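You operate a simulated robot arm through the tools that you are given. There is no shell and no other tool.

You are at the controls of a simulated two-armed robot. One attempt, no reset.

TASK
Test the stop button: start the line, stop it, free it, jog on to stop 3.
Fine: main switch on and speed 1 first; press start once, press stop while the line runs; use the forward button after.

It is judged by the outcome, as a careful person would: the job done as asked, and still so three seconds after it is handed in. It fails if anything else is knocked over, pushed out of place, dropped, spilled or broken.

THE ROBOT
Two 6-joint arms with two-finger parallel grippers on one trunk that stands fixed in place. Base frame: the origin is at the foot of the trunk, x ahead of it, y to its left, z up. Units: cm, rad, N and s.
The left shoulder is at [6, 18.7, 129.7], the right one opposite. With the tool pointing down near the work surface each hand reaches from about 24 to 62 cm from the base axis, measured 20 degrees to its own side. Payload 1.57 kg a hand.
Tool frame (each hand has its own): the origin (TCP) lies between the finger pads and is the grasp point; the fingertips stand 3 cm ahead of it; z points along the fingers, y is the line along which they close. The gripper opens to 11 cm. The fingers are 2.4 cm wide and 1.2 cm thick; the gripper's body (4.8 by 11.2 cm) begins 7.8 cm behind the TCP.
Orientation is that of the tool frame in the base frame, as [roll, pitch, yaw] about the fixed x, y, z axes, in that order (R = Rz(yaw) Ry(pitch) Rx(roll)). With the fingers straight down and closing along the base's y, the tool's x points along the base's -x, its y along +y and its z along -z.

THE INTERFACE
- The arms move only by the tool servo_tool. It takes "left_motion", "right_motion" or both (then of equal length, played together; a hand with none holds still); each is a list of rows, each a list of 3 entries, a list of its own where there are three numbers: the shift along the tool's x, y, z in mm, then the turn, a rotation vector about the tool's x, y, z in rad, then the opening, from 0 (shut) to 1 (fully open). In form: [[[tx, ty, tz], [rx, ry, rz], grip], ...]. A call has 1 to 20 rows; each row shifts and turns the commanded pose from where the row before left it, along the tool's axes as they then stand. A row lasts 0.2 s, in which the tool goes at most 5 cm and 0.15 rad; a call with a longer step from one row to the next is refused whole, and so is a gripper value outside its range. Where a pose cannot be reached the arm comes as near as it can. A force on the tool above 40 N (or 10 N above the force at the start of the call, whichever is more), or a blocked arm, ends the call early, and 0.2 s more pass. The fingers move at their own pace (about 15.3 cm/s each) and stop on an object; they squeeze with about 43 N. The grip force told is the motor's: it shows also when the fingers shut on nothing. Time passes only in rows, and 0.2 s behind the last, so rows that do not move let the fingers close. The reply holds the time, the measured pose of the TCP, the force on the tool along the base axes, the opening and the grip force, in the units named above and with some noise, with the torque about the TCP (base axes, N m) and any sound that the robot's microphone picked up.
- Cameras (640 x 400 px; columns grow to the right, rows downward): "scene" is now at [1.63, 2.04, 184.08]; the picture's right is [0.27, -0.96, 0.00], its down [-0.71, -0.20, -0.68] and it looks along [0.65, 0.18, -0.73] (base axes); focal length 327 px, centre (320, 200). "left" rides on the left gripper at [7, -1.6, -14.1] in its tool frame; the picture's right is [0.23, 0.97, 0.00], its down [-0.86, 0.20, -0.48] and it looks along [-0.47, 0.11, 0.88] (tool axes); focal length 222 px, centre (320, 200). "right" rides on the right gripper at [7, 1.6, -14.1] in its tool frame; the picture's right is [-0.23, 0.97, 0.00], its down [-0.86, -0.20, -0.48] and it looks along [-0.47, -0.11, 0.88] (tool axes); focal length 222 px, centre (320, 200). There is no depth. A picture from a camera that has moved, and an enlarged one, comes with that camera's place and axes in the base frame and with its lens.
- get_image(camera): a new picture of that camera. The clock stands still meanwhile.
- move_column(by): slides the trunk up (or, below 0, down) by that many cm; the arms and the scene camera ride with it, the base frame stays. It gives what a move gives, with no picture.
- turn_head(pan, tilt): turns the head with the scene camera to pan (to the left, within 1.501 rad either way) and tilt (down, from -0.506 to 1.204), counted from straight ahead of the robot. It gives what a move gives.
- close_up(camera, box): a new picture of the part [left, top, right, bottom] of that camera's present view, enlarged. The clock stands still meanwhile.
- finish_job(): hands the job in; it is judged then, once.

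Places have to be worked out from the pictures, the camera data and where the tool is seen. Open the grippers and draw the arms clear of the work before you hand the job in, unless the task says otherwise.

The tools are called after "Call:" by a JSON object that holds its "api" and its "payload". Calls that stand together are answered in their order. servo_tool: Moves the arms, as the interface text tells. Its arguments: {"type":"object","properties":{"left_motion":{"type":"array","items":{"type":"array"}},"right_motion":{"type":"array","items":{"type":"array"}}},"required":[]} The other tools are called the same way: move_column (by) slides the trunk up or down; turn_head (pan, tilt) turns the head that bears the scene camera; get_image (camera) takes a picture; close_up (camera, box) takes an enlarged picture of a part of a camera's view; finish_job () hands the job in.

At the start:

```text
time_s: 0.0
left_position: [32.16, 12.14, 150.15]
left_tool_rot: [3.141, 0.001, 3.141]
left_contact_force: [-0.8, 0.4, -0.1]
left_moment: [-0.01, 0.0, 0.01]
left_gripper_width: 10.99
left_grip_force: 0.0
right_position: [36.87, -17.05, 146.17]
right_tool_rot: [-3.141, 0.0, -3.14]
right_contact_force: [0.4, -0.3, 0.6]
right_moment: [-0.02, 0.0, 0.03]
right_gripper_width: 11.03
right_grip_force: 0.2
trunk travel left (down, up): [-92.5, 6.5]
head pan, tilt: [0.272, 0.824]
```

scene: 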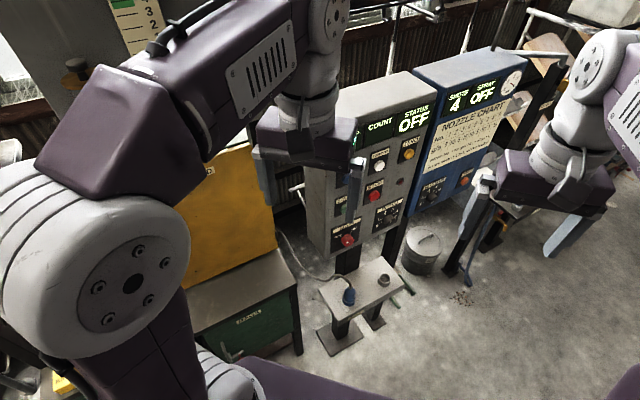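
right: 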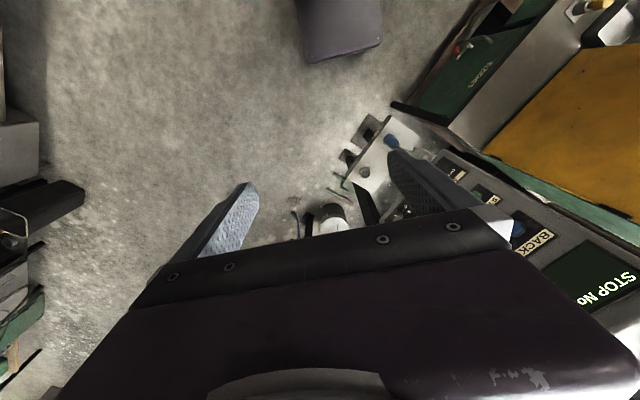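
left: 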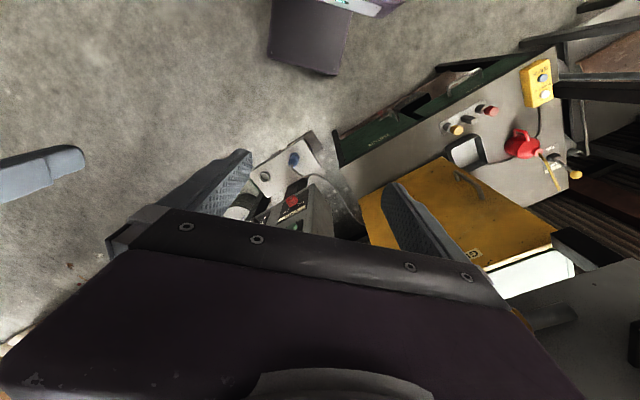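

The scene shows a grey control panel ahead with displays and buttons, partly hidden by the left arm. I take enlarged pictures to read the labels.

Call:
{"api": "close_up", "payload": {"camera": "scene", "box": [290, 60, 450, 260]}}

Call:
{"api": "close_up", "payload": {"camera": "scene", "box": [400, 40, 540, 220]}}

Call:
{"api": "close_up", "payload": {"camera": "scene", "box": [300, 240, 460, 360]}}

Call:
{"api": "close_up", "payload": {"camera": "left", "box": [400, 40, 600, 200]}}

Call:
{"api": "close_up", "payload": {"camera": "right", "box": [320, 100, 640, 320]}}

```text
2.00 times, centred on (370, 160) of scene
camera zoom: at [1.63, 2.04, 184.08], right [0.27, -0.96, 0.0], down [-0.71, -0.2, -0.68], along [0.65, 0.18, -0.73], focal length 653 px, centre (220, 280)
```

zoom: 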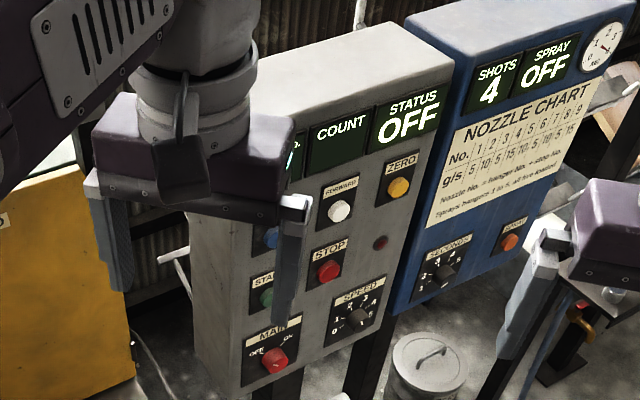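

```text
2.22 times, centred on (470, 130) of scene
camera zoom: at [1.63, 2.04, 184.08], right [0.27, -0.96, 0.0], down [-0.71, -0.2, -0.68], along [0.65, 0.18, -0.73], focal length 726 px, centre (-13, 356)
```

zoom: 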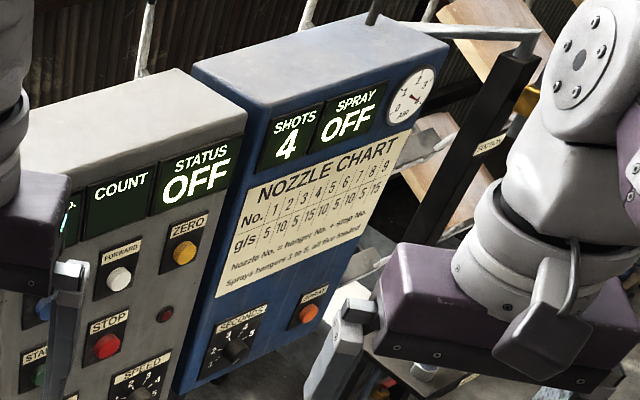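

```text
3.33 times, centred on (380, 300) of scene
camera zoom: at [1.63, 2.04, 184.08], right [0.27, -0.96, 0.0], down [-0.71, -0.2, -0.68], along [0.65, 0.18, -0.73], focal length 1089 px, centre (120, -133)
```

zoom: 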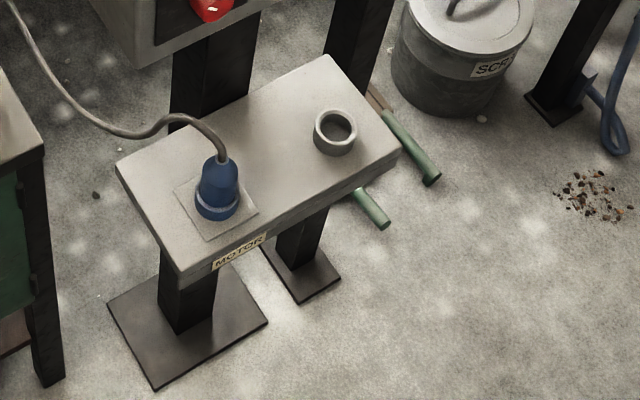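

```text
2.50 times, centred on (500, 120) of left
camera zoom: at [25.29, 10.58, 164.34], right [-0.23, 0.97, 0.0], down [0.86, 0.2, 0.48], along [0.47, 0.11, -0.88], focal length 555 px, centre (-130, 400)
```

zoom: 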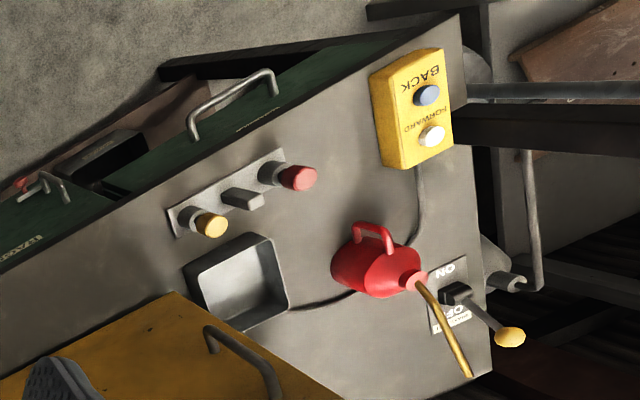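

```text
1.82 times, centred on (480, 210) of right
camera zoom: at [29.91, -15.28, 160.18], right [0.23, 0.97, 0.0], down [0.86, -0.2, 0.48], along [0.47, -0.11, -0.88], focal length 404 px, centre (29, 182)
```

zoom: 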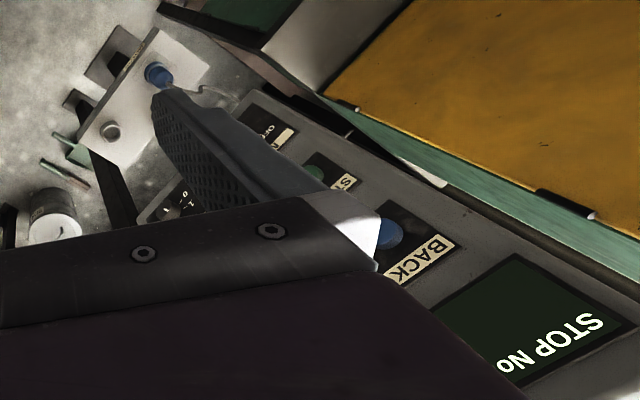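

The panel carries STOP No, COUNT and STATUS displays, BACK/FORWARD/ZERO/START/STOP buttons, a MAIN switch and a SPEED knob. There is more to the left (yellow pendant, bench with isolator), so I turn the head to survey it.

Call:
{"api": "turn_head", "payload": {"pan": 1.0, "tilt": 0.7}}

Call:
{"api": "get_image", "payload": {"camera": "scene"}}

Call:
{"api": "turn_head", "payload": {"pan": 0.3, "tilt": 0.2}}

Call:
{"api": "get_image", "payload": {"camera": "scene"}}

Call:
{"api": "turn_head", "payload": {"pan": -0.7, "tilt": 0.6}}

Call:
{"api": "get_image", "payload": {"camera": "scene"}}

```text
time_s: 1.1
left_position: [32.2, 12.11, 150.08]
left_tool_rot: [3.141, 0.0, 3.141]
left_contact_force: [-0.4, -0.5, -0.4]
left_moment: [-0.01, -0.01, 0.01]
left_gripper_width: 10.98
left_grip_force: 0.0
right_position: [36.94, -17.02, 146.09]
right_tool_rot: [-3.14, 0.001, 3.141]
right_contact_force: [0.0, 0.5, -0.3]
right_moment: [0.01, 0.0, 0.01]
right_gripper_width: 11.0
right_grip_force: 0.1
trunk travel left (down, up): [-92.5, 6.5]
head pan, tilt: [1.0, 0.7]
```

```text
taken
camera scene: at [-1.43, 7.04, 185.1], right [0.84, -0.54, 0.0], down [-0.35, -0.54, -0.76], along [0.41, 0.64, -0.64], focal length 327 px, centre (320, 200)
```

scene: 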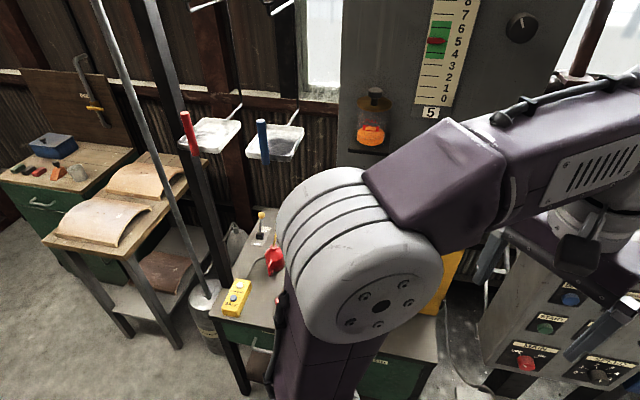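

```text
time_s: 2.2
left_position: [32.26, 12.2, 150.12]
left_tool_rot: [-3.141, 0.0, -3.141]
left_contact_force: [0.0, -0.8, -0.1]
left_moment: [-0.02, 0.0, -0.01]
left_gripper_width: 11.01
left_grip_force: 0.2
right_position: [36.93, -16.96, 146.1]
right_tool_rot: [-3.142, 0.0, -3.141]
right_contact_force: [-0.1, 0.5, 0.3]
right_moment: [0.01, 0.0, -0.03]
right_gripper_width: 11.0
right_grip_force: 0.1
trunk travel left (down, up): [-92.5, 6.5]
head pan, tilt: [0.3, 0.201]
```

```text
taken
camera scene: at [2.86, 2.68, 189.63], right [0.3, -0.95, 0.0], down [-0.19, -0.06, -0.98], along [0.94, 0.29, -0.2], focal length 327 px, centre (320, 200)
```

scene: 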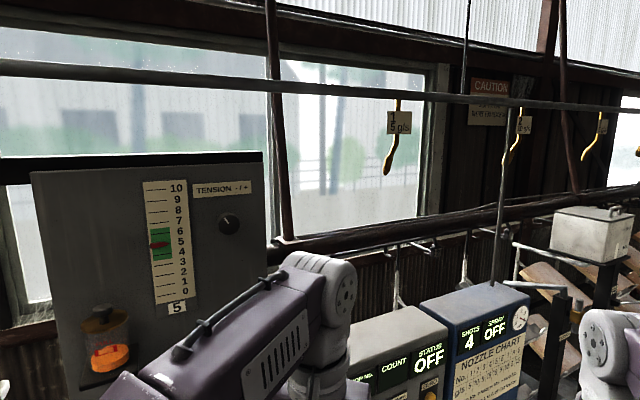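

```text
time_s: 3.4
left_position: [32.17, 12.17, 150.17]
left_tool_rot: [-3.141, 0.0, 3.142]
left_contact_force: [0.0, 0.2, 0.4]
left_moment: [-0.01, 0.03, 0.0]
left_gripper_width: 10.99
left_grip_force: 0.1
right_position: [36.86, -16.93, 146.2]
right_tool_rot: [3.141, -0.001, 3.141]
right_contact_force: [0.4, -0.2, -0.4]
right_moment: [0.0, -0.02, -0.01]
right_gripper_width: 11.02
right_grip_force: 0.0
trunk travel left (down, up): [-92.5, 6.5]
head pan, tilt: [-0.7, 0.6]
```

```text
taken
camera scene: at [0.74, -5.77, 185.97], right [-0.64, -0.77, 0.0], down [-0.43, 0.36, -0.83], along [0.63, -0.53, -0.56], focal length 327 px, centre (320, 200)
```

scene: 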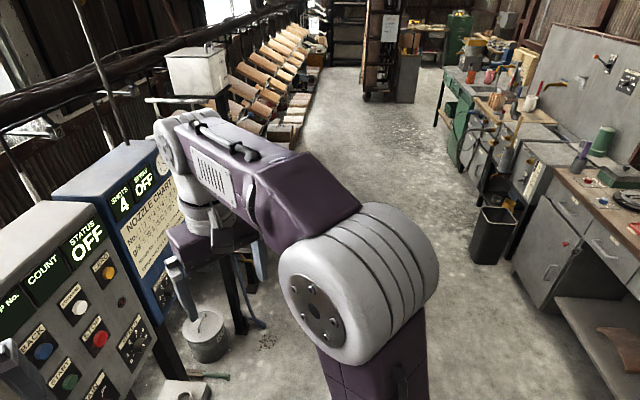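

STATUS display triangulates to about (72,-2,140) and the MAIN switch to about (62,9,99), so the panel is ahead, leaning slightly back. I move the left hand aside to the left to clear the view of it.

Call:
{"api": "servo_tool", "payload": {"left_motion": [[[0, 25, 0], [0, 0, 0], 1], [[0, 25, 0], [0, 0, 0], 1], [[0, 25, 0], [0, 0, 0], 1], [[0, 25, 0], [0, 0, 0], 1], [[0, 25, 0], [0, 0, 0], 1], [[0, 25, 0], [0, 0, 0], 1], [[0, 25, 0], [0, 0, 0], 1], [[0, 25, 0], [0, 0, 0], 1]]}}

Call:
{"api": "turn_head", "payload": {"pan": 0.1, "tilt": 0.75}}

Call:
{"api": "get_image", "payload": {"camera": "scene"}}

```text
time_s: 5.2
left_position: [32.2, 32.4, 150.09]
left_tool_rot: [-3.141, 0.001, -3.141]
left_contact_force: [0.0, 0.2, 0.4]
left_moment: [-0.01, 0.0, -0.01]
left_gripper_width: 11.0
left_grip_force: 0.1
right_position: [36.92, -16.89, 146.02]
right_tool_rot: [-3.141, 0.0, 3.141]
right_contact_force: [-0.3, -0.3, -0.2]
right_moment: [0.0, 0.0, 0.01]
right_gripper_width: 11.02
right_grip_force: 0.1
trunk travel left (down, up): [-92.5, 6.5]
head pan, tilt: [-0.7, 0.6]
```

```text
time_s: 6.4
left_position: [32.06, 32.11, 150.26]
left_tool_rot: [-3.14, 0.0, -3.141]
left_contact_force: [-0.3, 0.4, -0.8]
left_moment: [0.0, -0.01, 0.02]
left_gripper_width: 10.99
left_grip_force: 0.1
right_position: [36.89, -16.99, 146.06]
right_tool_rot: [3.141, 0.001, 3.141]
right_contact_force: [-0.1, -0.2, 0.1]
right_moment: [0.02, 0.03, 0.04]
right_gripper_width: 11.0
right_grip_force: 0.0
trunk travel left (down, up): [-92.5, 6.5]
head pan, tilt: [0.099, 0.75]
```

```text
taken
camera scene: at [2.22, 0.7, 184.68], right [0.1, -1.0, 0.0], down [-0.68, -0.07, -0.73], along [0.73, 0.07, -0.68], focal length 327 px, centre (320, 200)
```

scene: 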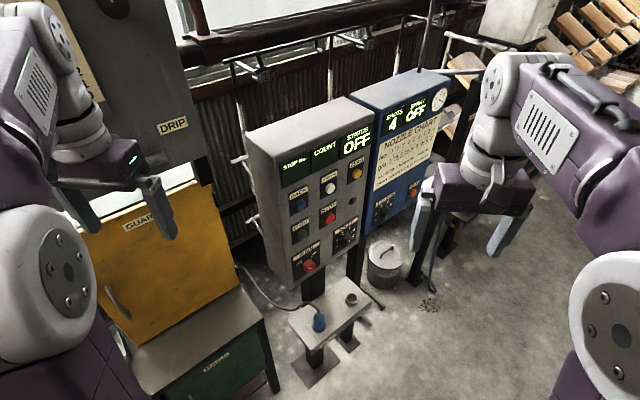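

The panel is now unobstructed. I enlarge it to measure button positions.

Call:
{"api": "close_up", "payload": {"camera": "scene", "box": [230, 90, 390, 190]}}

Call:
{"api": "close_up", "payload": {"camera": "scene", "box": [230, 180, 390, 280]}}

Call:
{"api": "turn_head", "payload": {"pan": 0.0, "tilt": 0.1}}

Call:
{"api": "get_image", "payload": {"camera": "scene"}}

Call:
{"api": "turn_head", "payload": {"pan": 0.1, "tilt": -0.35}}

Call:
{"api": "get_image", "payload": {"camera": "scene"}}

```text
4.00 times, centred on (310, 140) of scene
camera zoom: at [2.22, 0.7, 184.68], right [0.1, -1.0, 0.0], down [-0.68, -0.07, -0.73], along [0.73, 0.07, -0.68], focal length 1307 px, centre (360, 440)
```

zoom: 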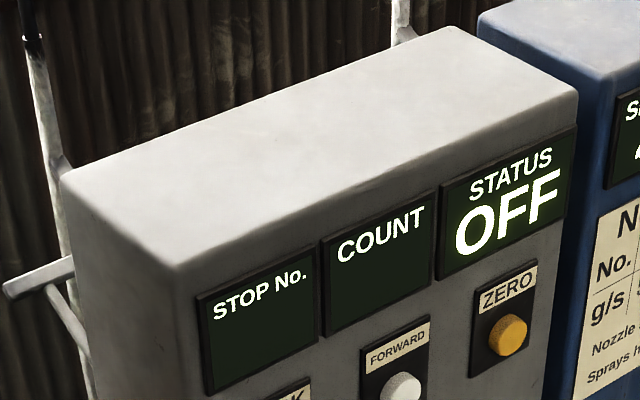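

```text
4.00 times, centred on (310, 230) of scene
camera zoom: at [2.22, 0.7, 184.68], right [0.1, -1.0, 0.0], down [-0.68, -0.07, -0.73], along [0.73, 0.07, -0.68], focal length 1307 px, centre (360, 80)
```

zoom: 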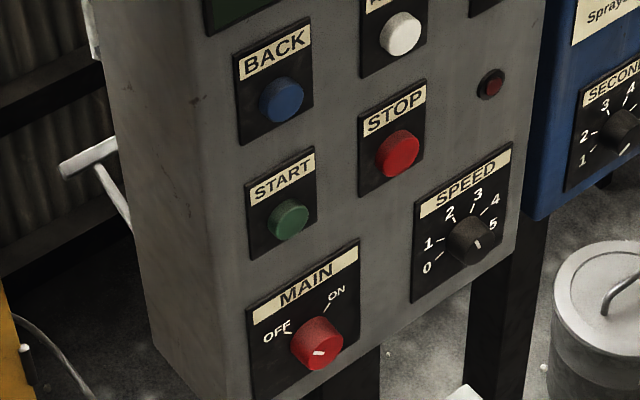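

```text
time_s: 7.4
left_position: [32.08, 32.17, 150.23]
left_tool_rot: [-3.141, 0.001, -3.141]
left_contact_force: [-0.7, 0.5, -0.4]
left_moment: [0.02, -0.01, 0.0]
left_gripper_width: 10.97
left_grip_force: 0.1
right_position: [36.83, -17.0, 146.07]
right_tool_rot: [3.142, -0.001, 3.14]
right_contact_force: [0.0, -0.3, -0.6]
right_moment: [0.0, 0.0, 0.02]
right_gripper_width: 11.02
right_grip_force: 0.2
trunk travel left (down, up): [-92.5, 6.5]
head pan, tilt: [0.0, 0.099]
```

```text
taken
camera scene: at [3.17, -0.08, 190.57], right [0.0, -1.0, 0.0], down [-0.1, 0.0, -0.99], along [0.99, 0.0, -0.1], focal length 327 px, centre (320, 200)
```

scene: 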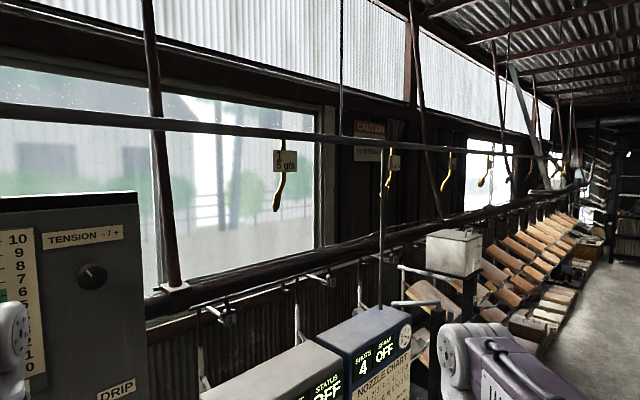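

```text
time_s: 8.3
left_position: [31.98, 32.21, 150.27]
left_tool_rot: [-3.141, 0.0, -3.141]
left_contact_force: [-0.2, -0.4, 0.5]
left_moment: [0.01, 0.0, 0.03]
left_gripper_width: 11.01
left_grip_force: 0.0
right_position: [36.91, -16.93, 146.18]
right_tool_rot: [-3.139, 0.0, 3.14]
right_contact_force: [1.4, -0.6, 0.2]
right_moment: [0.02, -0.01, 0.0]
right_gripper_width: 11.0
right_grip_force: 0.1
trunk travel left (down, up): [-92.5, 6.5]
head pan, tilt: [0.099, -0.351]
```

```text
taken
camera scene: at [1.53, 0.66, 194.42], right [0.1, -1.0, 0.0], down [0.34, 0.03, -0.94], along [0.93, 0.09, 0.34], focal length 327 px, centre (320, 200)
```

scene: 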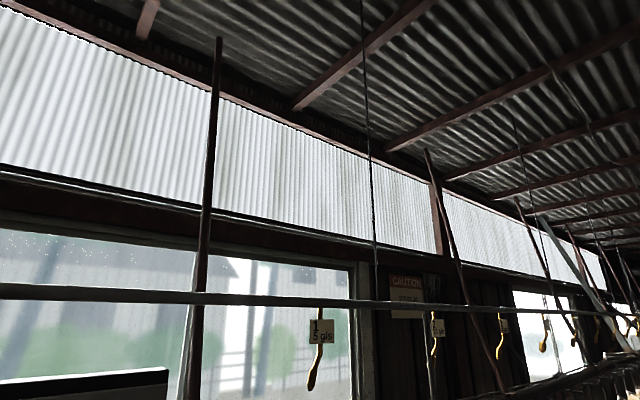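

The knobs' marks are hard to read from above, so I lower the trunk to get a flatter view of the panel and better reach; space below both hands looks free.

Call:
{"api": "move_column", "payload": {"by": -20}}

Call:
{"api": "turn_head", "payload": {"pan": 0.08, "tilt": 0.6}}

Call:
{"api": "get_image", "payload": {"camera": "scene"}}

Call:
{"api": "get_image", "payload": {"camera": "left"}}

Call:
{"api": "get_image", "payload": {"camera": "right"}}

```text
time_s: 10.5
left_position: [31.93, 32.18, 130.33]
left_tool_rot: [-3.141, -0.001, 3.14]
left_contact_force: [0.7, -0.3, 0.7]
left_moment: [-0.01, 0.02, 0.0]
left_gripper_width: 11.0
left_grip_force: 0.1
right_position: [36.86, -16.96, 125.98]
right_tool_rot: [3.141, -0.002, 3.14]
right_contact_force: [0.6, -0.1, 0.1]
right_moment: [0.02, 0.01, 0.02]
right_gripper_width: 11.0
right_grip_force: 0.1
trunk travel left (down, up): [-72.5, 26.5]
head pan, tilt: [0.099, -0.351]
```

```text
time_s: 11.7
left_position: [31.94, 32.22, 130.24]
left_tool_rot: [-3.141, -0.001, -3.141]
left_contact_force: [1.2, 0.2, -0.4]
left_moment: [0.04, 0.02, 0.03]
left_gripper_width: 11.0
left_grip_force: 0.1
right_position: [36.81, -17.02, 126.06]
right_tool_rot: [-3.141, 0.001, -3.141]
right_contact_force: [0.7, 0.0, 0.5]
right_moment: [0.04, 0.01, -0.02]
right_gripper_width: 11.03
right_grip_force: 0.0
trunk travel left (down, up): [-72.5, 26.5]
head pan, tilt: [0.08, 0.6]
```

```text
taken
camera scene: at [2.79, 0.62, 165.97], right [0.08, -1.0, 0.0], down [-0.56, -0.05, -0.83], along [0.82, 0.07, -0.56], focal length 327 px, centre (320, 200)
```

scene: 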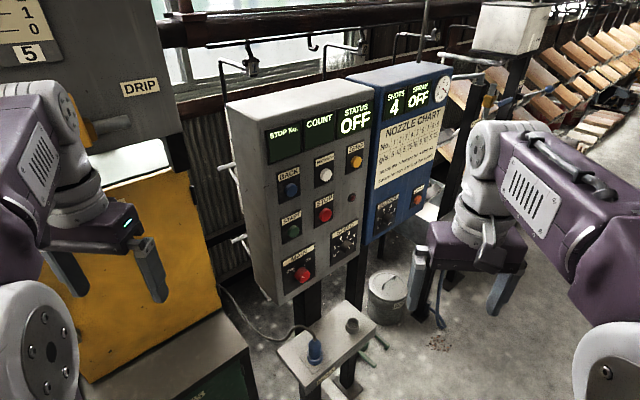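

```text
taken
camera left: at [25.2, 30.55, 144.45], right [-0.23, 0.97, 0.0], down [0.86, 0.2, 0.48], along [0.47, 0.11, -0.88], focal length 222 px, centre (320, 200)
```

left: 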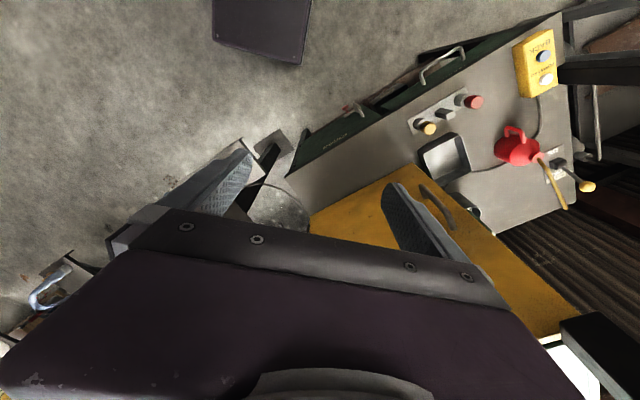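

```text
taken
camera right: at [29.91, -15.27, 140.18], right [0.23, 0.97, 0.0], down [0.86, -0.2, 0.48], along [0.47, -0.11, -0.88], focal length 222 px, centre (320, 200)
```

right: 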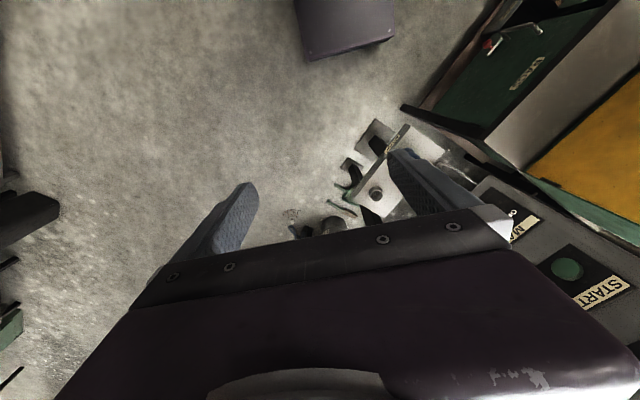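

Nothing is near either hand; I lower another 15 cm to look at the panel more squarely.

Call:
{"api": "move_column", "payload": {"by": -15}}

Call:
{"api": "turn_head", "payload": {"pan": 0.08, "tilt": 0.5}}

Call:
{"api": "get_image", "payload": {"camera": "scene"}}

Call:
{"api": "close_up", "payload": {"camera": "scene", "box": [240, 80, 400, 180]}}

Call:
{"api": "close_up", "payload": {"camera": "scene", "box": [240, 150, 400, 250]}}

Call:
{"api": "close_up", "payload": {"camera": "scene", "box": [240, 210, 400, 310]}}

```text
time_s: 13.4
left_position: [31.94, 32.12, 115.27]
left_tool_rot: [-3.141, 0.001, -3.141]
left_contact_force: [0.7, -0.1, -0.4]
left_moment: [0.03, 0.02, -0.01]
left_gripper_width: 10.98
left_grip_force: 0.1
right_position: [36.81, -16.97, 111.03]
right_tool_rot: [3.141, 0.0, -3.141]
right_contact_force: [0.0, 0.0, -0.4]
right_moment: [0.01, 0.0, -0.01]
right_gripper_width: 10.99
right_grip_force: 0.1
trunk travel left (down, up): [-57.5, 41.5]
head pan, tilt: [0.08, 0.6]
```

```text
time_s: 14.1
left_position: [32.06, 32.18, 115.22]
left_tool_rot: [3.14, 0.0, 3.141]
left_contact_force: [0.2, -0.2, 0.5]
left_moment: [0.02, -0.01, -0.01]
left_gripper_width: 10.98
left_grip_force: 0.1
right_position: [36.9, -17.04, 111.17]
right_tool_rot: [3.14, 0.0, -3.14]
right_contact_force: [1.3, -0.7, 0.2]
right_moment: [-0.02, 0.01, -0.02]
right_gripper_width: 10.99
right_grip_force: 0.0
trunk travel left (down, up): [-57.5, 41.5]
head pan, tilt: [0.08, 0.499]
```

```text
taken
camera scene: at [3.04, 0.64, 151.87], right [0.08, -1.0, 0.0], down [-0.48, -0.04, -0.88], along [0.87, 0.07, -0.48], focal length 327 px, centre (320, 200)
```

scene: 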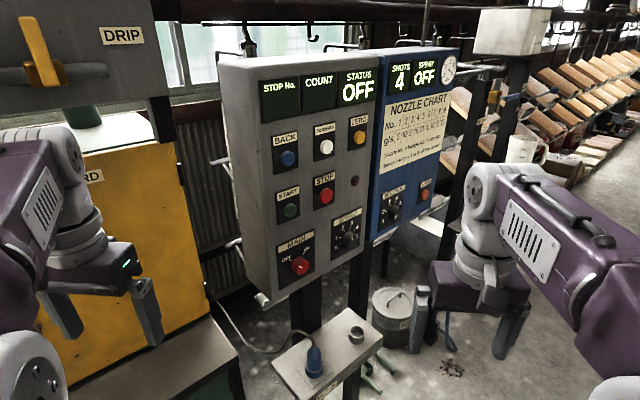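

```text
4.00 times, centred on (320, 130) of scene
camera zoom: at [3.04, 0.64, 151.87], right [0.08, -1.0, 0.0], down [-0.48, -0.04, -0.88], along [0.87, 0.07, -0.48], focal length 1307 px, centre (320, 480)
```

zoom: 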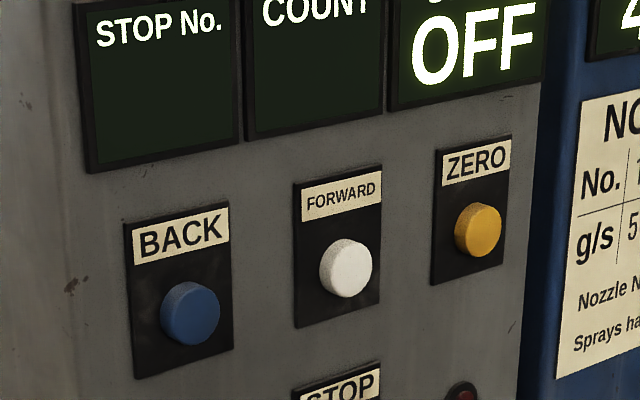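

```text
4.00 times, centred on (320, 200) of scene
camera zoom: at [3.04, 0.64, 151.87], right [0.08, -1.0, 0.0], down [-0.48, -0.04, -0.88], along [0.87, 0.07, -0.48], focal length 1307 px, centre (320, 200)
```

zoom: 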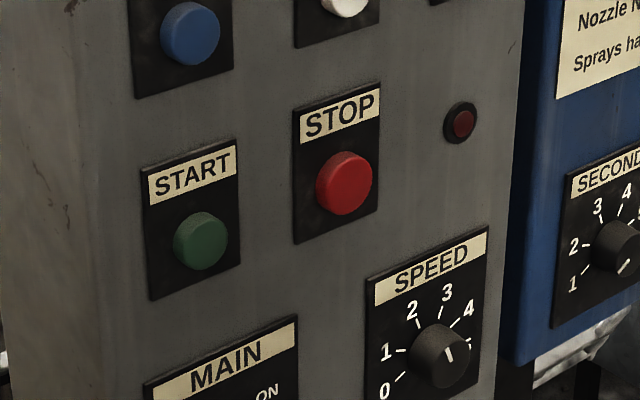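

```text
4.00 times, centred on (320, 260) of scene
camera zoom: at [3.04, 0.64, 151.87], right [0.08, -1.0, 0.0], down [-0.48, -0.04, -0.88], along [0.87, 0.07, -0.48], focal length 1307 px, centre (320, -40)
```

zoom: 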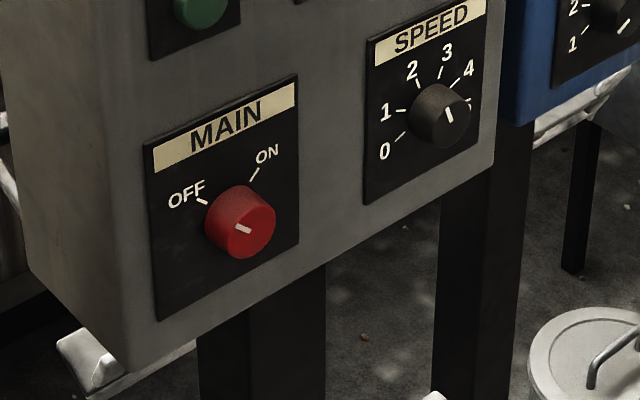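

Triangulating from the two heights: FORWARD ≈(65.2,4.3,130), BACK ≈(58.3,11,130), STOP ≈(65.3,4.3,119), START ≈(58.5,11,119), MAIN ≈(59,9.5,104.6), SPEED ≈(70.6,-1.5,104.2). The face is vertical with approach direction ≈(0.70,0.72,0). I pitch the right hand forward, swinging about its wrist.

Call:
{"api": "servo_tool", "payload": {"right_motion": [[[-28.5, 0, -2], [0, -0.1428, 0], 1], [[-28.5, 0, -2], [0, -0.1428, 0], 1], [[-28.5, 0, -2], [0, -0.1428, 0], 1], [[-28.5, 0, -2], [0, -0.1428, 0], 1], [[-28.5, 0, -2], [0, -0.1428, 0], 1], [[-28.5, 0, -2], [0, -0.1428, 0], 1], [[-28.5, 0, -2], [0, -0.1428, 0], 1], [[-28.5, 0, -2], [0, -0.1428, 0], 1], [[-28.5, 0, -2], [0, -0.1428, 0], 1], [[-28.5, 0, -2], [0, -0.1428, 0], 1], [[-28.5, 0, -2], [0, -0.1428, 0], 1]]}}

Call:
{"api": "get_image", "payload": {"camera": "scene"}}

Call:
{"api": "get_image", "payload": {"camera": "right"}}

```text
time_s: 16.5
left_position: [32.07, 32.14, 115.23]
left_tool_rot: [3.14, 0.0, 3.141]
left_contact_force: [0.6, 0.2, 0.7]
left_moment: [-0.01, -0.01, 0.0]
left_gripper_width: 11.0
left_grip_force: 0.0
right_position: [56.63, -17.87, 128.18]
right_tool_rot: [-3.127, 1.424, 3.121]
right_contact_force: [-0.2, 0.2, 0.6]
right_moment: [0.01, -0.01, -0.02]
right_gripper_width: 11.0
right_grip_force: 0.1
right hand out of reach, approached as far as the arm can: row 10, 11
trunk travel left (down, up): [-57.5, 41.5]
head pan, tilt: [0.08, 0.499]
```

```text
taken
camera scene: at [3.05, 0.63, 151.87], right [0.08, -1.0, 0.0], down [-0.48, -0.04, -0.88], along [0.88, 0.07, -0.48], focal length 327 px, centre (320, 200)
```

scene: 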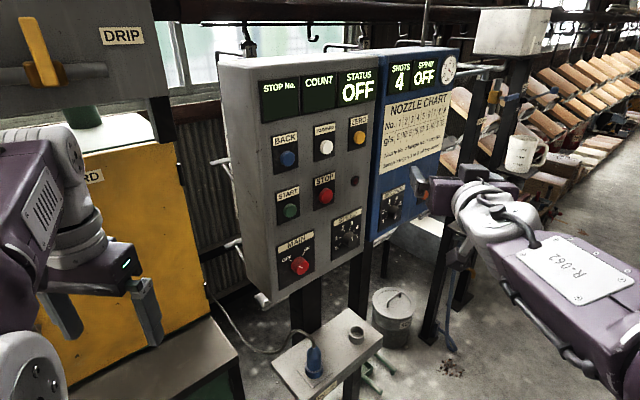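

```text
taken
camera right: at [41.76, -15.69, 123.26], right [0.07, 0.97, 0.22], down [-0.36, -0.19, 0.92], along [0.93, -0.14, 0.33], focal length 222 px, centre (320, 200)
```

right: 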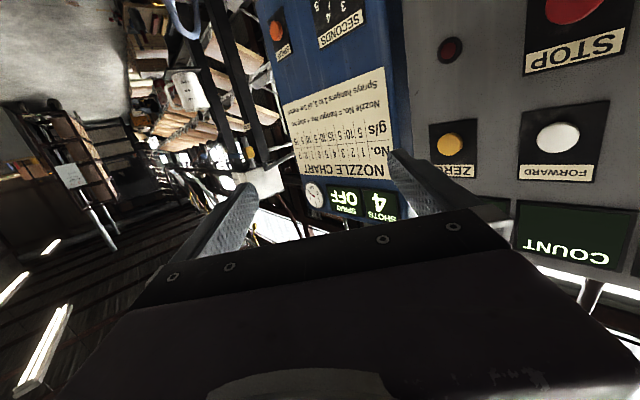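

The hand nearly reached horizontal; the last two rows hit the reach limit (pitch 1.42). Next I yaw it left toward the panel normal while lowering and drawing it back, which should get into reach.

Call:
{"api": "servo_tool", "payload": {"right_motion": [[[20, 20, -12], [-0.1333, 0, 0], 1], [[20, 20, -12], [-0.1333, 0, 0], 1], [[20, 20, -12], [-0.1333, 0, 0], 1], [[20, 20, -12], [-0.1333, 0, 0], 1], [[20, 20, -12], [-0.1333, 0, 0], 1], [[20, 20, -12], [-0.1333, 0, 0], 1]]}}

Call:
{"api": "get_image", "payload": {"camera": "scene"}}

Call:
{"api": "get_image", "payload": {"camera": "right"}}

```text
time_s: 17.9
left_position: [32.18, 32.24, 115.27]
left_tool_rot: [-3.141, 0.001, -3.141]
left_contact_force: [-0.5, -0.8, -1.2]
left_moment: [-0.01, 0.03, -0.01]
left_gripper_width: 10.99
left_grip_force: 0.0
right_position: [49.85, -3.0, 120.11]
right_tool_rot: [2.873, 1.42, -3.119]
right_contact_force: [0.3, 0.9, 1.0]
right_moment: [0.01, -0.02, -0.01]
right_gripper_width: 10.99
right_grip_force: 0.1
right hand out of reach, approached as far as the arm can: row 1, 2, 3, 4, 5, 6
trunk travel left (down, up): [-57.5, 41.5]
head pan, tilt: [0.08, 0.499]
```

```text
taken
camera scene: at [3.03, 0.66, 151.87], right [0.08, -1.0, 0.0], down [-0.48, -0.04, -0.88], along [0.88, 0.07, -0.48], focal length 327 px, centre (320, 200)
```

scene: 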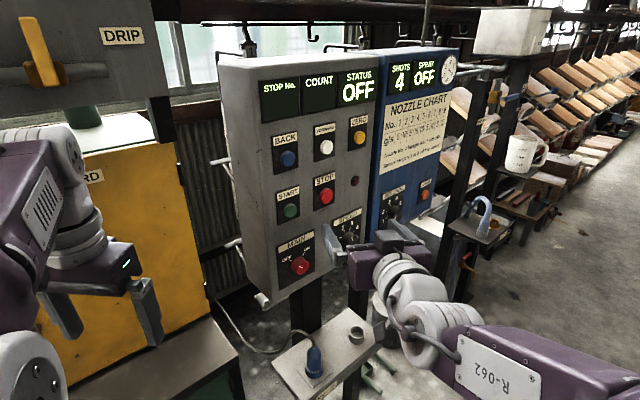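

```text
taken
camera right: at [35.03, -5.36, 115.4], right [-0.24, 0.93, 0.26], down [-0.27, -0.33, 0.91], along [0.93, 0.15, 0.33], focal length 222 px, centre (320, 200)
```

right: 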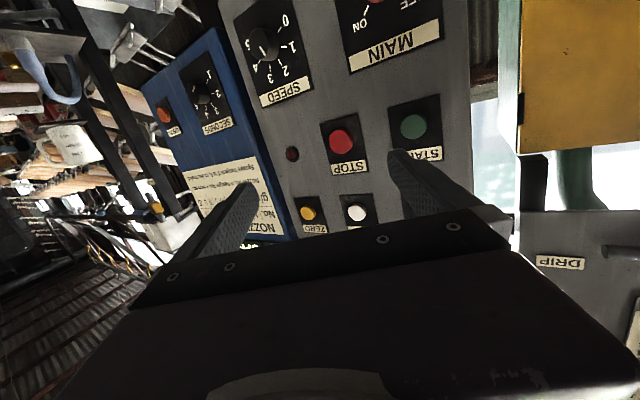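

The hand stopped short of the orientation (tool axis ≈(0.95,0.29,-0.15)). I look at the right arm's posture to understand what limits it.

Call:
{"api": "turn_head", "payload": {"pan": -0.4, "tilt": 0.8}}

Call:
{"api": "get_image", "payload": {"camera": "scene"}}

Call:
{"api": "turn_head", "payload": {"pan": -0.9, "tilt": 1.1}}

Call:
{"api": "get_image", "payload": {"camera": "scene"}}

```text
time_s: 18.8
left_position: [31.97, 32.13, 115.27]
left_tool_rot: [3.139, -0.001, 3.141]
left_contact_force: [0.5, -1.0, 0.1]
left_moment: [0.03, 0.0, 0.0]
left_gripper_width: 11.0
left_grip_force: 0.2
right_position: [49.96, -3.04, 120.25]
right_tool_rot: [2.876, 1.422, -3.117]
right_contact_force: [-0.2, -0.7, 0.6]
right_moment: [-0.01, 0.0, 0.02]
right_gripper_width: 10.99
right_grip_force: 0.0
trunk travel left (down, up): [-57.5, 41.5]
head pan, tilt: [-0.4, 0.799]
```

```text
taken
camera scene: at [1.41, -3.21, 149.28], right [-0.39, -0.92, 0.0], down [-0.66, 0.28, -0.7], along [0.64, -0.27, -0.72], focal length 327 px, centre (320, 200)
```

scene: 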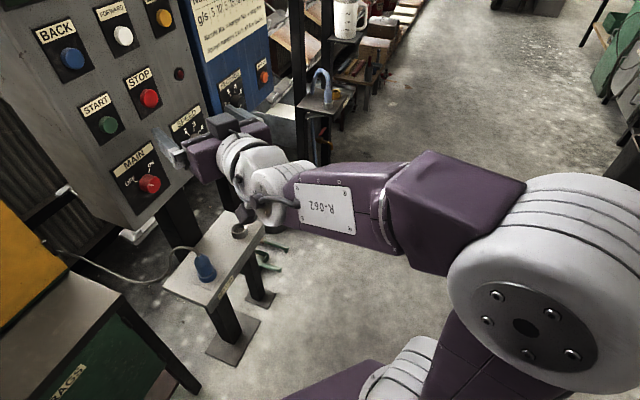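

```text
time_s: 19.8
left_position: [32.0, 32.18, 115.28]
left_tool_rot: [3.141, -0.001, -3.141]
left_contact_force: [-0.3, 0.4, 0.5]
left_moment: [0.0, 0.03, -0.04]
left_gripper_width: 11.01
left_grip_force: 0.1
right_position: [49.95, -3.0, 120.11]
right_tool_rot: [2.874, 1.421, -3.123]
right_contact_force: [0.5, 0.0, -0.1]
right_moment: [0.0, -0.01, 0.03]
right_gripper_width: 10.99
right_grip_force: 0.0
trunk travel left (down, up): [-57.5, 41.5]
head pan, tilt: [-0.901, 1.1]
```

```text
taken
camera scene: at [-2.09, -5.03, 147.1], right [-0.78, -0.62, 0.0], down [-0.55, 0.7, -0.45], along [0.28, -0.36, -0.89], focal length 327 px, centre (320, 200)
```

scene: 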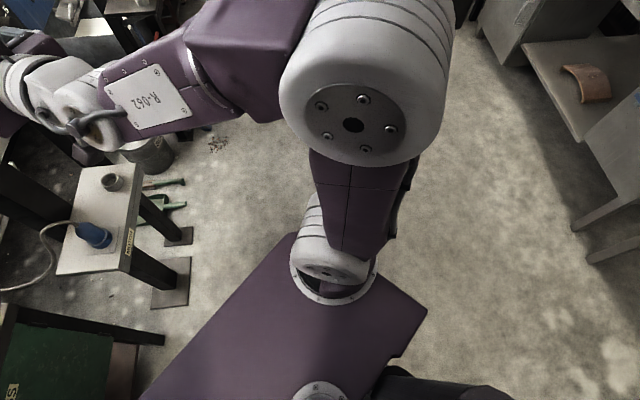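

The forearm now points nearly along the hand, so the wrist is almost straight and stuck. I dip the hand downward again by about 0.6 rad to get bend in the wrist and learn how the commanded pose continues.

Call:
{"api": "servo_tool", "payload": {"right_motion": [[[30, 0, -5], [0, 0.15, 0], 1], [[30, 0, -5], [0, 0.15, 0], 1], [[30, 0, -5], [0, 0.15, 0], 1], [[30, 0, -5], [0, 0.15, 0], 1]]}}

```text
time_s: 20.8
left_position: [32.03, 32.03, 115.16]
left_tool_rot: [-3.141, -0.001, -3.141]
left_contact_force: [-0.9, -0.7, 0.0]
left_moment: [0.0, -0.01, 0.01]
left_gripper_width: 11.02
left_grip_force: 0.0
right_position: [45.82, -5.11, 111.69]
right_tool_rot: [3.116, 0.941, -2.909]
right_contact_force: [-1.6, 0.6, -0.2]
right_moment: [-0.02, -0.04, -0.04]
right_gripper_width: 11.01
right_grip_force: 0.1
right hand out of reach, approached as far as the arm can: row 2, 3
trunk travel left (down, up): [-57.5, 41.5]
head pan, tilt: [-0.901, 1.1]
```

The hand dipped (tilt ≈36° down, yaw 0.26) and the commanded pose follows what was actually reached. Now I yaw left about the vertical with the wrist bent, moving a bit forward.

Call:
{"api": "servo_tool", "payload": {"right_motion": [[[-12, 22, 16], [-0.1083, 0.002, -0.0789], 1], [[-12, 22, 16], [-0.1083, 0.002, -0.0789], 1], [[-12, 22, 16], [-0.1083, 0.002, -0.0789], 1], [[-12, 22, 16], [-0.1083, 0.002, -0.0789], 1]]}}

```text
time_s: 21.8
left_position: [32.05, 32.11, 115.18]
left_tool_rot: [-3.142, -0.003, -3.14]
left_contact_force: [0.2, -0.6, 0.0]
left_moment: [-0.02, -0.01, 0.01]
left_gripper_width: 10.99
left_grip_force: 0.1
right_position: [49.37, 6.61, 112.22]
right_tool_rot: [3.107, 0.944, -2.382]
right_contact_force: [-0.5, -0.5, 0.4]
right_moment: [-0.04, 0.0, 0.05]
right_gripper_width: 11.02
right_grip_force: 0.0
trunk travel left (down, up): [-57.5, 41.5]
head pan, tilt: [-0.901, 1.1]
```

Yaw is now ≈0.76 with full tracking. Next I raise the tilt to horizontal while backing off a little from the panel.

Call:
{"api": "servo_tool", "payload": {"right_motion": [[[-20, 0, -18], [0, -0.1254, 0], 1], [[-20, 0, -18], [0, -0.1254, 0], 1], [[-20, 0, -18], [0, -0.1254, 0], 1], [[-20, 0, -18], [0, -0.1254, 0], 1], [[-20, 0, -18], [0, -0.1254, 0], 1]]}}

Call:
{"api": "turn_head", "payload": {"pan": 0.05, "tilt": 0.5}}

Call:
{"api": "get_image", "payload": {"camera": "scene"}}

Call:
{"api": "get_image", "payload": {"camera": "right"}}

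```text
time_s: 23.0
left_position: [32.02, 32.16, 115.24]
left_tool_rot: [-3.141, -0.001, -3.141]
left_contact_force: [0.2, 0.0, -0.2]
left_moment: [-0.03, -0.03, -0.01]
left_gripper_width: 11.01
left_grip_force: 0.1
right_position: [46.01, 2.89, 124.45]
right_tool_rot: [1.417, 1.552, 2.205]
right_contact_force: [0.0, 0.2, -0.7]
right_moment: [-0.02, 0.02, 0.0]
right_gripper_width: 11.0
right_grip_force: 0.1
trunk travel left (down, up): [-57.5, 41.5]
head pan, tilt: [-0.901, 1.1]
```

```text
time_s: 24.2
left_position: [32.02, 32.16, 115.15]
left_tool_rot: [3.141, -0.001, 3.141]
left_contact_force: [-0.6, -0.1, -0.2]
left_moment: [0.03, 0.03, 0.04]
left_gripper_width: 11.04
left_grip_force: 0.1
right_position: [46.17, 2.96, 124.3]
right_tool_rot: [1.574, 1.549, 2.361]
right_contact_force: [0.9, -0.9, 0.4]
right_moment: [-0.01, 0.03, 0.0]
right_gripper_width: 11.02
right_grip_force: 0.2
trunk travel left (down, up): [-57.5, 41.5]
head pan, tilt: [0.051, 0.499]
```

```text
taken
camera scene: at [3.06, 0.37, 151.87], right [0.05, -1.0, 0.0], down [-0.48, -0.02, -0.88], along [0.88, 0.04, -0.48], focal length 327 px, centre (320, 200)
```

scene: 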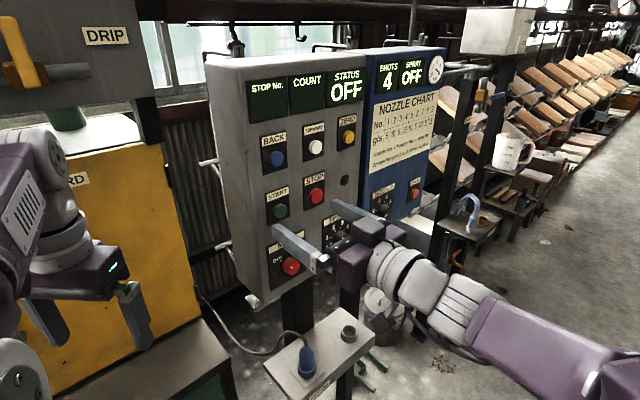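

```text
taken
camera right: at [34.9, -5.65, 117.33], right [-0.69, 0.68, 0.25], down [-0.18, -0.49, 0.85], along [0.7, 0.54, 0.46], focal length 222 px, centre (320, 200)
```

right: 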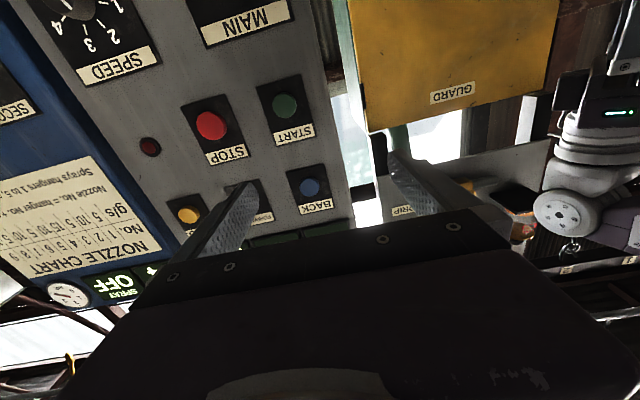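

The right hand is now level, facing the panel (yaw ≈0.787) at (46,2.9,124). I lower it 20 cm and shift right 4.5 cm to line up with the MAIN knob, still about 11 cm off the panel.

Call:
{"api": "servo_tool", "payload": {"right_motion": [[[25, -5.6, 0], [0, 0, 0], 1], [[25, -5.6, 0], [0, 0, 0], 1], [[25, -5.6, 0], [0, 0, 0], 1], [[25, -5.6, 0], [0, 0, 0], 1], [[25, -5.6, 0], [0, 0, 0], 1], [[25, -5.6, 0], [0, 0, 0], 1], [[25, -5.6, 0], [0, 0, 0], 1], [[20, -5.6, 0], [0, 0, 0], 1]]}}

Call:
{"api": "get_image", "payload": {"camera": "scene"}}

Call:
{"api": "get_image", "payload": {"camera": "right"}}

```text
time_s: 26.0
left_position: [32.14, 32.07, 115.23]
left_tool_rot: [-3.14, 0.001, -3.142]
left_contact_force: [-0.3, -0.3, -0.3]
left_moment: [-0.03, -0.01, -0.02]
left_gripper_width: 11.02
left_grip_force: 0.0
right_position: [48.97, 0.04, 104.74]
right_tool_rot: [1.51, 1.551, 2.293]
right_contact_force: [0.5, 0.2, 0.2]
right_moment: [0.01, 0.0, -0.01]
right_gripper_width: 11.0
right_grip_force: 0.0
trunk travel left (down, up): [-57.5, 41.5]
head pan, tilt: [0.051, 0.499]
```

```text
taken
camera scene: at [3.13, 0.35, 151.87], right [0.05, -1.0, 0.0], down [-0.48, -0.02, -0.88], along [0.88, 0.04, -0.48], focal length 327 px, centre (320, 200)
```

scene: 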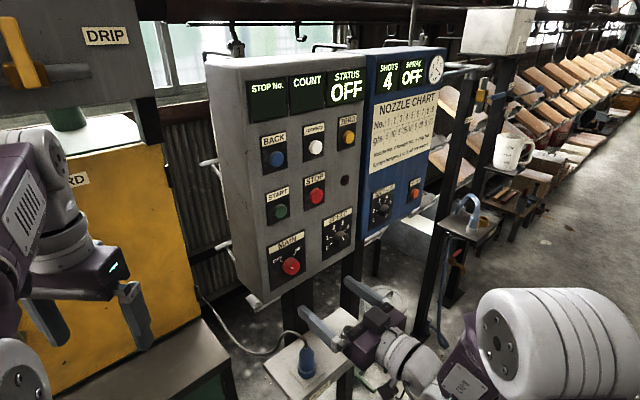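

```text
taken
camera right: at [37.75, -8.58, 97.82], right [-0.69, 0.69, 0.25], down [-0.19, -0.49, 0.85], along [0.7, 0.54, 0.46], focal length 222 px, centre (320, 200)
```

right: 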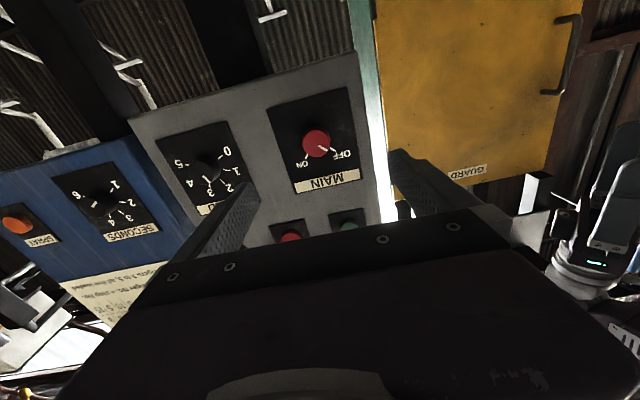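

The hand camera's ray to the MAIN knob agrees with my triangulation (≈(58.5,9.2,104.3)). I enlarge both knobs to read their settings.

Call:
{"api": "close_up", "payload": {"camera": "right", "box": [250, 80, 378, 200]}}

Call:
{"api": "close_up", "payload": {"camera": "right", "box": [150, 110, 270, 222]}}

Call:
{"api": "close_up", "payload": {"camera": "scene", "box": [260, 200, 370, 280]}}

```text
3.33 times, centred on (314, 140) of right
camera zoom: at [37.75, -8.58, 97.82], right [-0.69, 0.69, 0.25], down [-0.19, -0.49, 0.85], along [0.7, 0.54, 0.46], focal length 740 px, centre (340, 400)
```

zoom: 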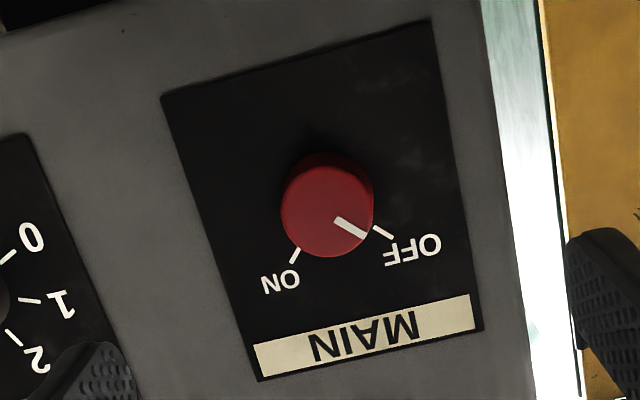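

```text
3.57 times, centred on (210, 166) of right
camera zoom: at [37.75, -8.58, 97.82], right [-0.69, 0.69, 0.25], down [-0.19, -0.49, 0.85], along [0.7, 0.54, 0.46], focal length 793 px, centre (713, 321)
```

zoom: 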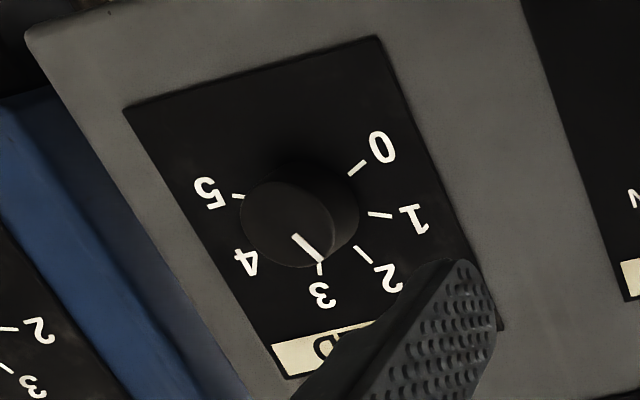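

```text
5.00 times, centred on (315, 240) of scene
camera zoom: at [3.13, 0.35, 151.87], right [0.05, -1.0, 0.0], down [-0.48, -0.02, -0.88], along [0.88, 0.04, -0.48], focal length 1634 px, centre (345, 0)
```

zoom: 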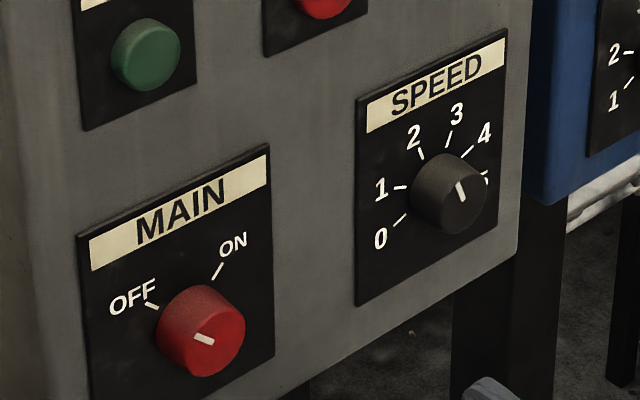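

MAIN's mark is at OFF (about -47° from vertical) with ON ≈90° clockwise; SPEED's mark sits at 2, so it must go one step counter-clockwise. I narrow the fingers to ~6 cm, shift 2.5 mm right, and advance 8 cm towards MAIN.

Call:
{"api": "servo_tool", "payload": {"right_motion": [[[0, -2.5, 20], [0, 0, 0], 0.55], [[0, 0, 20], [0, 0, 0], 0.55], [[0, 0, 20], [0, 0, 0], 0.55], [[0, 0, 20], [0, 0, 0], 0.55]]}}

Call:
{"api": "get_image", "payload": {"camera": "right"}}

Call:
{"api": "close_up", "payload": {"camera": "scene", "box": [220, 200, 400, 320]}}

```text
time_s: 27.0
left_position: [32.0, 32.27, 115.19]
left_tool_rot: [3.14, -0.001, -3.141]
left_contact_force: [0.4, 0.5, 0.2]
left_moment: [-0.01, -0.03, 0.03]
left_gripper_width: 10.99
left_grip_force: 0.1
right_position: [54.92, 5.48, 104.7]
right_tool_rot: [1.554, 1.55, 2.34]
right_contact_force: [0.8, 0.5, 0.5]
right_moment: [0.01, 0.02, -0.01]
right_gripper_width: 6.03
right_grip_force: 0.0
trunk travel left (down, up): [-57.5, 41.5]
head pan, tilt: [0.051, 0.499]
```

```text
taken
camera right: at [43.67, -3.13, 97.81], right [-0.69, 0.69, 0.25], down [-0.18, -0.49, 0.85], along [0.7, 0.54, 0.46], focal length 222 px, centre (320, 200)
```

right: 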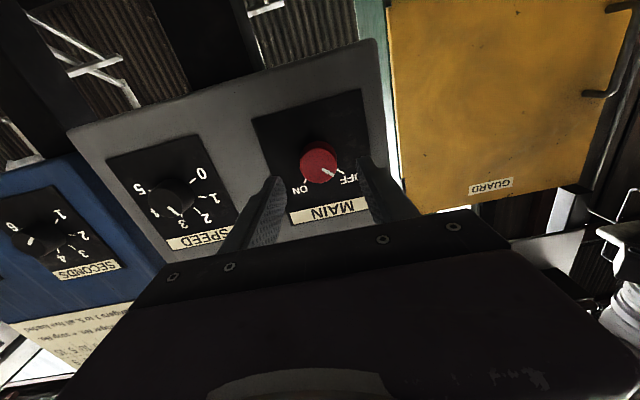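

```text
3.33 times, centred on (310, 260) of scene
camera zoom: at [3.13, 0.42, 151.87], right [0.05, -1.0, 0.0], down [-0.48, -0.02, -0.88], along [0.88, 0.04, -0.48], focal length 1089 px, centre (353, 0)
```

zoom: 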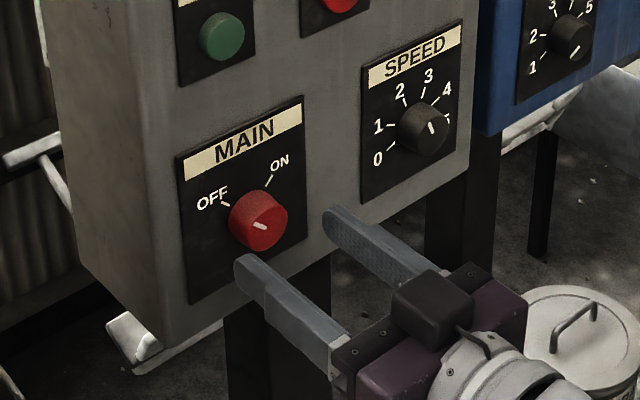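

Fingers straddle the knob line correctly. I advance the last 3.2 cm so the tips pass over the knob, watching the force.

Call:
{"api": "servo_tool", "payload": {"right_motion": [[[0, 1, 8], [0, 0, 0], 0.55], [[0, 0, 8], [0, 0, 0], 0.55], [[0, 0, 8], [0, 0, 0], 0.55], [[0, 0, 8], [0, 0, 0], 0.55]]}}

Call:
{"api": "get_image", "payload": {"camera": "right"}}

Call:
{"api": "close_up", "payload": {"camera": "scene", "box": [240, 220, 340, 290]}}

```text
time_s: 28.0
left_position: [32.08, 32.12, 115.23]
left_tool_rot: [-3.141, -0.001, 3.141]
left_contact_force: [-0.7, 0.4, -0.2]
left_moment: [0.01, -0.04, 0.02]
left_gripper_width: 11.01
left_grip_force: 0.1
right_position: [57.02, 7.96, 104.74]
right_tool_rot: [1.539, 1.552, 2.328]
right_contact_force: [-0.1, 0.2, 0.4]
right_moment: [0.02, -0.01, 0.0]
right_gripper_width: 6.03
right_grip_force: 0.2
trunk travel left (down, up): [-57.5, 41.5]
head pan, tilt: [0.051, 0.499]
```

```text
taken
camera right: at [45.76, -0.74, 97.88], right [-0.69, 0.68, 0.25], down [-0.18, -0.49, 0.85], along [0.7, 0.54, 0.46], focal length 222 px, centre (320, 200)
```

right: 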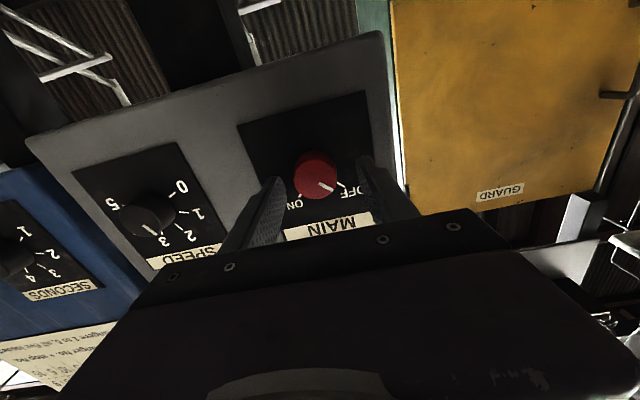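

```text
5.71 times, centred on (290, 255) of scene
camera zoom: at [3.1, 0.4, 151.87], right [0.05, -1.0, 0.0], down [-0.48, -0.02, -0.88], along [0.88, 0.04, -0.48], focal length 1867 px, centre (491, -114)
```

zoom: 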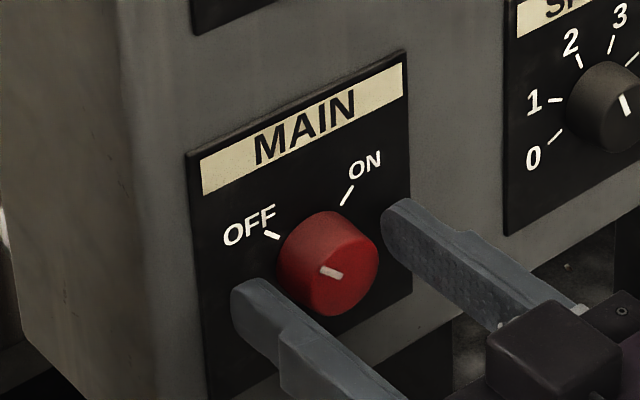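

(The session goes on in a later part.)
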